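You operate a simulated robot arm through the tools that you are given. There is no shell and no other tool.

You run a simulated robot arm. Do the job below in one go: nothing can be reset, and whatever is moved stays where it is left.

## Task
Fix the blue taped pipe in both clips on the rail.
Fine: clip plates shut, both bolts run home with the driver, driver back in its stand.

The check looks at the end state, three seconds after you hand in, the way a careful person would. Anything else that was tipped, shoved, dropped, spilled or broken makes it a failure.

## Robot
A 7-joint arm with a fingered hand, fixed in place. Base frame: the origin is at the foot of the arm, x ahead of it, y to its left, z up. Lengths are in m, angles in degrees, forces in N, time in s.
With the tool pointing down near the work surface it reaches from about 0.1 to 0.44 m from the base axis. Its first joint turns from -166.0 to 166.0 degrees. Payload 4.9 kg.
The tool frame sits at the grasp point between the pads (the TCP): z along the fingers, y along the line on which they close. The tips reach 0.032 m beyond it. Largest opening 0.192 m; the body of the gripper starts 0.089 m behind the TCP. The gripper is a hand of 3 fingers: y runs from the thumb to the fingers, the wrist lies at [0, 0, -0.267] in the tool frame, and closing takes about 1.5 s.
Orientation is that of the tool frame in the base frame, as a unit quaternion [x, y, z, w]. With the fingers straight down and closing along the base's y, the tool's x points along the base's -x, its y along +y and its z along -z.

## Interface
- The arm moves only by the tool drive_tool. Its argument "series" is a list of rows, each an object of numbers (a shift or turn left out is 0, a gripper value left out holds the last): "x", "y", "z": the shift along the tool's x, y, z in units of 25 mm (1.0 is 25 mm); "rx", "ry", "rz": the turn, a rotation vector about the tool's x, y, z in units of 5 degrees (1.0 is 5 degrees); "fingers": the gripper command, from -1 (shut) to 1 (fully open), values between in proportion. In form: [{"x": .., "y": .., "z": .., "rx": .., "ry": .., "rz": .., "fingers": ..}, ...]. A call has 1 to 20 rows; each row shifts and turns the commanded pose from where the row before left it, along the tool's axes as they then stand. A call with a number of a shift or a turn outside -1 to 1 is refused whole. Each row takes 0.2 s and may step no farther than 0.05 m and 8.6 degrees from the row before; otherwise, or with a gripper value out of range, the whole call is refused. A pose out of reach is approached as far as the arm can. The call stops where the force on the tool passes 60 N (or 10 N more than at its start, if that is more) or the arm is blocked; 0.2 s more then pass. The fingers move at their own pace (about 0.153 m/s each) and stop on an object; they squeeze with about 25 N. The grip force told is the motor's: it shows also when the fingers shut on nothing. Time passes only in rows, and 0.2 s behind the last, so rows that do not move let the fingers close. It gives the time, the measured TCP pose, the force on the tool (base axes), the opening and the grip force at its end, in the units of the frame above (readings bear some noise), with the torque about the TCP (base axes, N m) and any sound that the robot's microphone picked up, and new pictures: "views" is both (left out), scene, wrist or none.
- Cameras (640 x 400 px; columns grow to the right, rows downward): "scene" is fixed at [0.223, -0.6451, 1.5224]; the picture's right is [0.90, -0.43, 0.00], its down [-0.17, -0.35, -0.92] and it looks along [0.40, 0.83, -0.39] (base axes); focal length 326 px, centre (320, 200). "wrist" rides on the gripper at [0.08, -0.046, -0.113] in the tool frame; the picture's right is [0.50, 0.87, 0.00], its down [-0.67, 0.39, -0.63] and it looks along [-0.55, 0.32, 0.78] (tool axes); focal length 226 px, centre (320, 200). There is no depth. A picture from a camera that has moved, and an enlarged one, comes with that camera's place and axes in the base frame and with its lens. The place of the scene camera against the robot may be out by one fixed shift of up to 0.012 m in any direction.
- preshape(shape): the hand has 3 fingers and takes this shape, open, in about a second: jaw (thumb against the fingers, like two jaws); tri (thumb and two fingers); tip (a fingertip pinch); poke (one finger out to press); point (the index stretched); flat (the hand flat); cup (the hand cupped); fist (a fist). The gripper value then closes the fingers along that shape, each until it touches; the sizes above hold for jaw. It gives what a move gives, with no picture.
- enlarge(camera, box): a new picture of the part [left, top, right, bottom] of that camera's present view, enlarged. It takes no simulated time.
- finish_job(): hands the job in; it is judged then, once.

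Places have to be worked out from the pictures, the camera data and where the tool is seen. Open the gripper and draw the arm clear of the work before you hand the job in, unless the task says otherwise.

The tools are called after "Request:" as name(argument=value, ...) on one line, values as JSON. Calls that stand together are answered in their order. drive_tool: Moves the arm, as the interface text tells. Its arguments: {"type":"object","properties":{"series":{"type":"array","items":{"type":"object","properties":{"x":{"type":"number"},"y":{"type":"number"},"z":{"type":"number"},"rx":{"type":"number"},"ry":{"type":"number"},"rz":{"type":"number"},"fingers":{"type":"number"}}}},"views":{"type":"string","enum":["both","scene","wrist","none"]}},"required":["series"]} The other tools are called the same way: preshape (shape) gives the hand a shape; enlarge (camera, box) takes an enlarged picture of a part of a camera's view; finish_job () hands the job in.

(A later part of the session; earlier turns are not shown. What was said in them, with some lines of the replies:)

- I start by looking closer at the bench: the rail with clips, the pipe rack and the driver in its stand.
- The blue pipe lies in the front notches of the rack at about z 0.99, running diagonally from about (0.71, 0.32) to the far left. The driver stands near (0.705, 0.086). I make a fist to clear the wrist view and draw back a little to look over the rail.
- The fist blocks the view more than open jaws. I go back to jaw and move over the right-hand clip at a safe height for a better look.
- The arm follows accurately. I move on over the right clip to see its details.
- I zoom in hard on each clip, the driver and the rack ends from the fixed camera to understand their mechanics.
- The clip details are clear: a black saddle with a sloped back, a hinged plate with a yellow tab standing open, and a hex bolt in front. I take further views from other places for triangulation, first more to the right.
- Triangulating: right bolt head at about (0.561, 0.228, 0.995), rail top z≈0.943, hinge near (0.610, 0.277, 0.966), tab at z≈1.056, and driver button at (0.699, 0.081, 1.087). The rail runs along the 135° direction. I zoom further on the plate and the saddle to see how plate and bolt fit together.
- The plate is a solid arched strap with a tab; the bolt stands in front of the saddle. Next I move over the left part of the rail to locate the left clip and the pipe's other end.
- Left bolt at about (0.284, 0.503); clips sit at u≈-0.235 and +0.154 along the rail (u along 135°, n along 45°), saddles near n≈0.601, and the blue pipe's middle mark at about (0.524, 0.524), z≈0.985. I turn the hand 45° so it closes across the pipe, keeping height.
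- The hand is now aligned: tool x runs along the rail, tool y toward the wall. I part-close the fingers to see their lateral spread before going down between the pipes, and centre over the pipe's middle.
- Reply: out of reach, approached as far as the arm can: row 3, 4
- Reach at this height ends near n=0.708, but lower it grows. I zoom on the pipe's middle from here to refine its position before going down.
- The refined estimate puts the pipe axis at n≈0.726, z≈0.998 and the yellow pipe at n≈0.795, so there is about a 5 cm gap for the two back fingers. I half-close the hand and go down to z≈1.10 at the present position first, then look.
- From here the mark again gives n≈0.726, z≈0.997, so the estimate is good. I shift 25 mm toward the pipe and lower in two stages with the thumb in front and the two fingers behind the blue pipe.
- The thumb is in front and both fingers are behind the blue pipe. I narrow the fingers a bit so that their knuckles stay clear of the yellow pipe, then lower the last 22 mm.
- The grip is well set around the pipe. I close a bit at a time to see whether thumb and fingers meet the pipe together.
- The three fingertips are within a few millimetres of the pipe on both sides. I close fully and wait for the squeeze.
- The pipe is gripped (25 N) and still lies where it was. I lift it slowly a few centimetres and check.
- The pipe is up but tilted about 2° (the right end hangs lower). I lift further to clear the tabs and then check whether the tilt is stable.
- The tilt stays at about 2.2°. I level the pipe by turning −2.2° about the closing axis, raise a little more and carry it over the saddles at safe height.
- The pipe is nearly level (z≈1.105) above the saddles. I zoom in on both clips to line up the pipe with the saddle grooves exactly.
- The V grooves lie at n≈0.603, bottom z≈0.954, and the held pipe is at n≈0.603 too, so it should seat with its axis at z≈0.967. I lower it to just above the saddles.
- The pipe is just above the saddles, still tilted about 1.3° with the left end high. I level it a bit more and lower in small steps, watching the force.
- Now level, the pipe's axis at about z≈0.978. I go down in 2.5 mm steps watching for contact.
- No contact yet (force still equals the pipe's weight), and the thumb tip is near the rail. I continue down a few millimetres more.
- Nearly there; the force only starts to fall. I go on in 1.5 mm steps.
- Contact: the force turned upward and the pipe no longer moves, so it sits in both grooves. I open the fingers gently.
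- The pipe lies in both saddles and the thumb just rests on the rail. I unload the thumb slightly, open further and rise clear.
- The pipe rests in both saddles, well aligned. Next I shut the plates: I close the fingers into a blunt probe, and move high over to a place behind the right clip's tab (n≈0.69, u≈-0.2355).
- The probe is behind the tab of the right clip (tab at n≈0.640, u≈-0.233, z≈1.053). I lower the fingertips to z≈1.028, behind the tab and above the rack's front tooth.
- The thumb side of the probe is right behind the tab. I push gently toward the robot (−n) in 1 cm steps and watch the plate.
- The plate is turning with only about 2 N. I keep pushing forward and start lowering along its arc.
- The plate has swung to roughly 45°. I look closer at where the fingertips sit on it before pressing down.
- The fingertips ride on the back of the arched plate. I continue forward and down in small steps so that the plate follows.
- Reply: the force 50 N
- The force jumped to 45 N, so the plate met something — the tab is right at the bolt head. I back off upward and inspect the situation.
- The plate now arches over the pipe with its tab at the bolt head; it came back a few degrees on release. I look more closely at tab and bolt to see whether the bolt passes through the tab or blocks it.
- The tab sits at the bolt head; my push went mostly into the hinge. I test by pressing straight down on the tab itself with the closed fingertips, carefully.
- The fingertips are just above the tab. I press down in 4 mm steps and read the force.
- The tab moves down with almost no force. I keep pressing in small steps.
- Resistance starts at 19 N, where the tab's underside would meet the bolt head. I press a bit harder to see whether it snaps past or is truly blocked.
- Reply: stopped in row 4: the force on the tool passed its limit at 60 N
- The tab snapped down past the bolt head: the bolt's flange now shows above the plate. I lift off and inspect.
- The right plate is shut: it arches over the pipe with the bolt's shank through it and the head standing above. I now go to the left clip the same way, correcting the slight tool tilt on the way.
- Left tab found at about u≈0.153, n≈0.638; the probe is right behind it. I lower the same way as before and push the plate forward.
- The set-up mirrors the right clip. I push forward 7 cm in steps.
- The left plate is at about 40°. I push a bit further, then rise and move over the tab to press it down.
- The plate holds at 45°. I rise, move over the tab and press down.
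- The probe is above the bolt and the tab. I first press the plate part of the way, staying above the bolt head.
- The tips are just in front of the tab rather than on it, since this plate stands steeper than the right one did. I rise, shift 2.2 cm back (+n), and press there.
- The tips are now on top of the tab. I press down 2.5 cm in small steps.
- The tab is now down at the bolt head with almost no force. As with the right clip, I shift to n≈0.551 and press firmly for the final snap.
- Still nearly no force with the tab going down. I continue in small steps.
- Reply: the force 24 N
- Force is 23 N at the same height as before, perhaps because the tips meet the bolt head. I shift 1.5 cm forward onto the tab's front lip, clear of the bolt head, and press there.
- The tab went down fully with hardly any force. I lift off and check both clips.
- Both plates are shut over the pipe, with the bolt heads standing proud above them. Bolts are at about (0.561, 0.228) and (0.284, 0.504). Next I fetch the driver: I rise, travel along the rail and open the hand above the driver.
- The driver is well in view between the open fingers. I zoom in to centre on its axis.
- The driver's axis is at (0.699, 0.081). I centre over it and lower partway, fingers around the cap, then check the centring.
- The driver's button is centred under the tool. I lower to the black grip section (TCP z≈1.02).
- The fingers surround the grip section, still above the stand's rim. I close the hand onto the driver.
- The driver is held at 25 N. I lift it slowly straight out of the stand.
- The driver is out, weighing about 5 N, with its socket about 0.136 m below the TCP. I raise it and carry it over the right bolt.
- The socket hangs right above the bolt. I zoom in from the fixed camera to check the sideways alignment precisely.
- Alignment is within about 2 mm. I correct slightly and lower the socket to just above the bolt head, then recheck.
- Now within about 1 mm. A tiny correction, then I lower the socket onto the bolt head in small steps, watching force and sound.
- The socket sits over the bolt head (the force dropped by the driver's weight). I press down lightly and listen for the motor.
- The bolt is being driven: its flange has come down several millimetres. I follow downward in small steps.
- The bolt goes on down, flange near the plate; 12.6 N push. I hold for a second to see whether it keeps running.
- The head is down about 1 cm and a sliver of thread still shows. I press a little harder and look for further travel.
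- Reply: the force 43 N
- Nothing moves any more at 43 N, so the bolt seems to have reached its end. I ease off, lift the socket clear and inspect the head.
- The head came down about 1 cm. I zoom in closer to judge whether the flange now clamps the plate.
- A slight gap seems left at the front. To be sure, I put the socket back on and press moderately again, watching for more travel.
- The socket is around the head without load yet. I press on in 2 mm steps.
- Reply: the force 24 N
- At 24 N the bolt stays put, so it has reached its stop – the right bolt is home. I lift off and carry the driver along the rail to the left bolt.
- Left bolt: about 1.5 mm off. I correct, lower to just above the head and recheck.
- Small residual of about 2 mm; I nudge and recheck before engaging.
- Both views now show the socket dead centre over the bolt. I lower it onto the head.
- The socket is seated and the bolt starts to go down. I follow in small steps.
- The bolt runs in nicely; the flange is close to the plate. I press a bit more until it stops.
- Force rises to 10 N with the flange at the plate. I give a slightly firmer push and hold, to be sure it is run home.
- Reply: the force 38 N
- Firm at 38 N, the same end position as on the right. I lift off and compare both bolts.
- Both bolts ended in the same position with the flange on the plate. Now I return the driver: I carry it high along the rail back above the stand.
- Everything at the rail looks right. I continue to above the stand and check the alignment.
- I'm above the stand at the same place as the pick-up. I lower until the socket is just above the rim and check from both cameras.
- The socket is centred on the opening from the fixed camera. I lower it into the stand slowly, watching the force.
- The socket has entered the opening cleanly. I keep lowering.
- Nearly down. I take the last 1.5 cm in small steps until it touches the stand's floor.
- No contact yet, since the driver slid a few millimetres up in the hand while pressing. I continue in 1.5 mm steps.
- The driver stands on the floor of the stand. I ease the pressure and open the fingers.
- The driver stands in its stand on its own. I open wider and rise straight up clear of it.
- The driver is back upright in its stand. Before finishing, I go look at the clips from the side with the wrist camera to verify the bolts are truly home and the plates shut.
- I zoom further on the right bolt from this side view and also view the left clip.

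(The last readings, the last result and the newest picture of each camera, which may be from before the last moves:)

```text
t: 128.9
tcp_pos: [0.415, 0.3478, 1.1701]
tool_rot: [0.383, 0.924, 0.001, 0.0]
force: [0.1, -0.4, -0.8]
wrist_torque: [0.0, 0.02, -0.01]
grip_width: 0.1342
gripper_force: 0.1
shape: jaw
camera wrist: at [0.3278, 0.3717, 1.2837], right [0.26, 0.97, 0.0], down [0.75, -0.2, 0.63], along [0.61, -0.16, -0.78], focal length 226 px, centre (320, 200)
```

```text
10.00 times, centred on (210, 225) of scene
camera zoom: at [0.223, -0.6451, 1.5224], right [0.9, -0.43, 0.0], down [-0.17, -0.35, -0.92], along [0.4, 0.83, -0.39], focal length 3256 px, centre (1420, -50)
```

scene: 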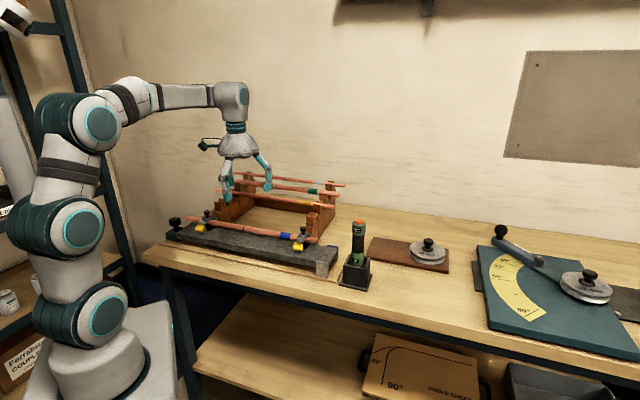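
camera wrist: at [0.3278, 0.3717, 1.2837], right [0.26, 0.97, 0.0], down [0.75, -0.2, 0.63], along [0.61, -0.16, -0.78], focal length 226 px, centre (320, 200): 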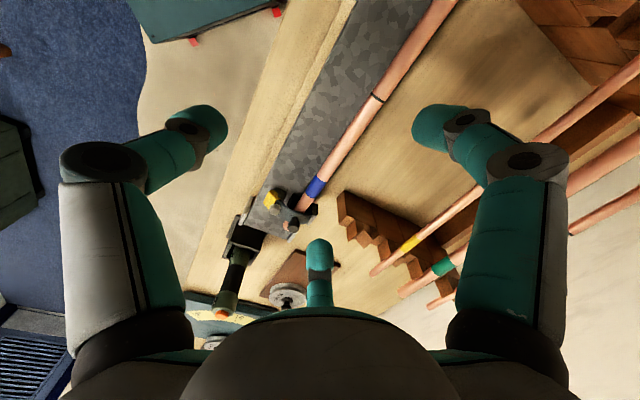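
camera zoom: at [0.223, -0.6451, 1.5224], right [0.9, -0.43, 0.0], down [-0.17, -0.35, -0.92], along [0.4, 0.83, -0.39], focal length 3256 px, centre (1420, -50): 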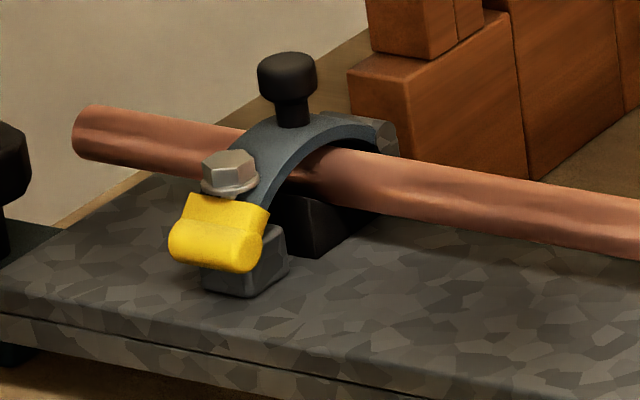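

Seen from the side, the flange bears on the plate, and the tab has not moved since shutting, so plates are shut and both bolts are home. I open the hand fully and draw the arm up and back, clear of the work.

Request:
drive_tool(series=[{"z": -1, "fingers": 1}, {"z": -1}, {"z": -1}, {"z": -1}, {"z": -0.8, "y": -0.6}, {"z": -0.8, "y": -0.8}, {"y": -1}, {"y": -1}, {"y": -1}, {"x": 0}, {"x": 0}], views="both")

Request:
enlarge(camera="scene", box=[160, 160, 400, 300])

```text
t: 131.3
tcp_pos: [0.3377, 0.2691, 1.311]
tool_rot: [0.382, 0.924, -0.001, 0.001]
force: [0.3, 0.6, 0.6]
wrist_torque: [0.02, -0.01, 0.02]
grip_width: 0.1919
gripper_force: 0.0
shape: jaw
camera wrist: at [0.2496, 0.2921, 1.4236], right [0.26, 0.97, 0.0], down [0.75, -0.2, 0.63], along [0.61, -0.16, -0.78], focal length 226 px, centre (320, 200)
```

scene: 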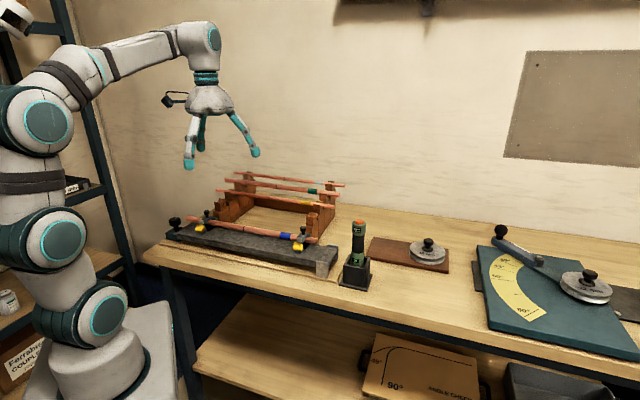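
wrist: 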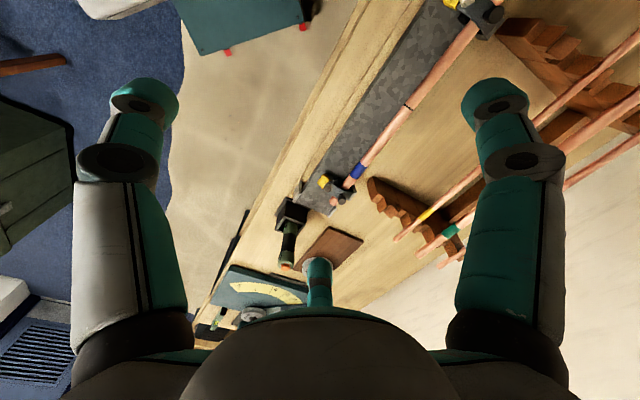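

```text
2.67 times, centred on (280, 230) of scene
camera zoom: at [0.223, -0.6451, 1.5224], right [0.9, -0.43, 0.0], down [-0.17, -0.35, -0.92], along [0.4, 0.83, -0.39], focal length 868 px, centre (427, 120)
```

zoom: 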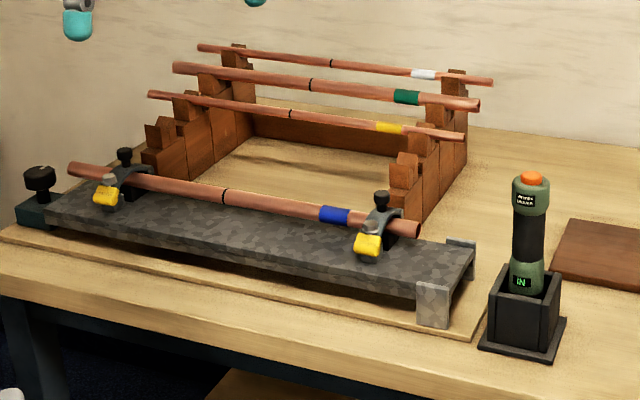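

The end state looks right. The blue-taped pipe sits in both clips, the plates are shut, the bolts are home and the driver is upright in its stand. The other pipes are undisturbed, and the arm is clear with the hand open, so I hand the job in.

Request:
finish_job()

```text
The job is handed in.
```

The blue-taped pipe is fixed in both clips on the rail, and I've handed the job in. I don't have the check's result.

- **Pipe and plates:** the pipe sits in both saddles with both plates shut over it. The right plate went past its bolt head under a hard push that tripped the 60 N force limit. The left plate closed with about 2 N.
- **Bolts:** I ran both in with the driver until they stopped moving, at 43 N on the right and 38 N on the left. The flanges bear on the plates. A thin sliver of thread still shows at the front of each bolt, at about the same height on both, so I took that as home.
- **Driver:** it is back upright in its stand, still showing "IN".
- **Everything else:** the other three pipes, the rack and the bench look undisturbed in the last pictures. The arm is drawn clear with the hand open.
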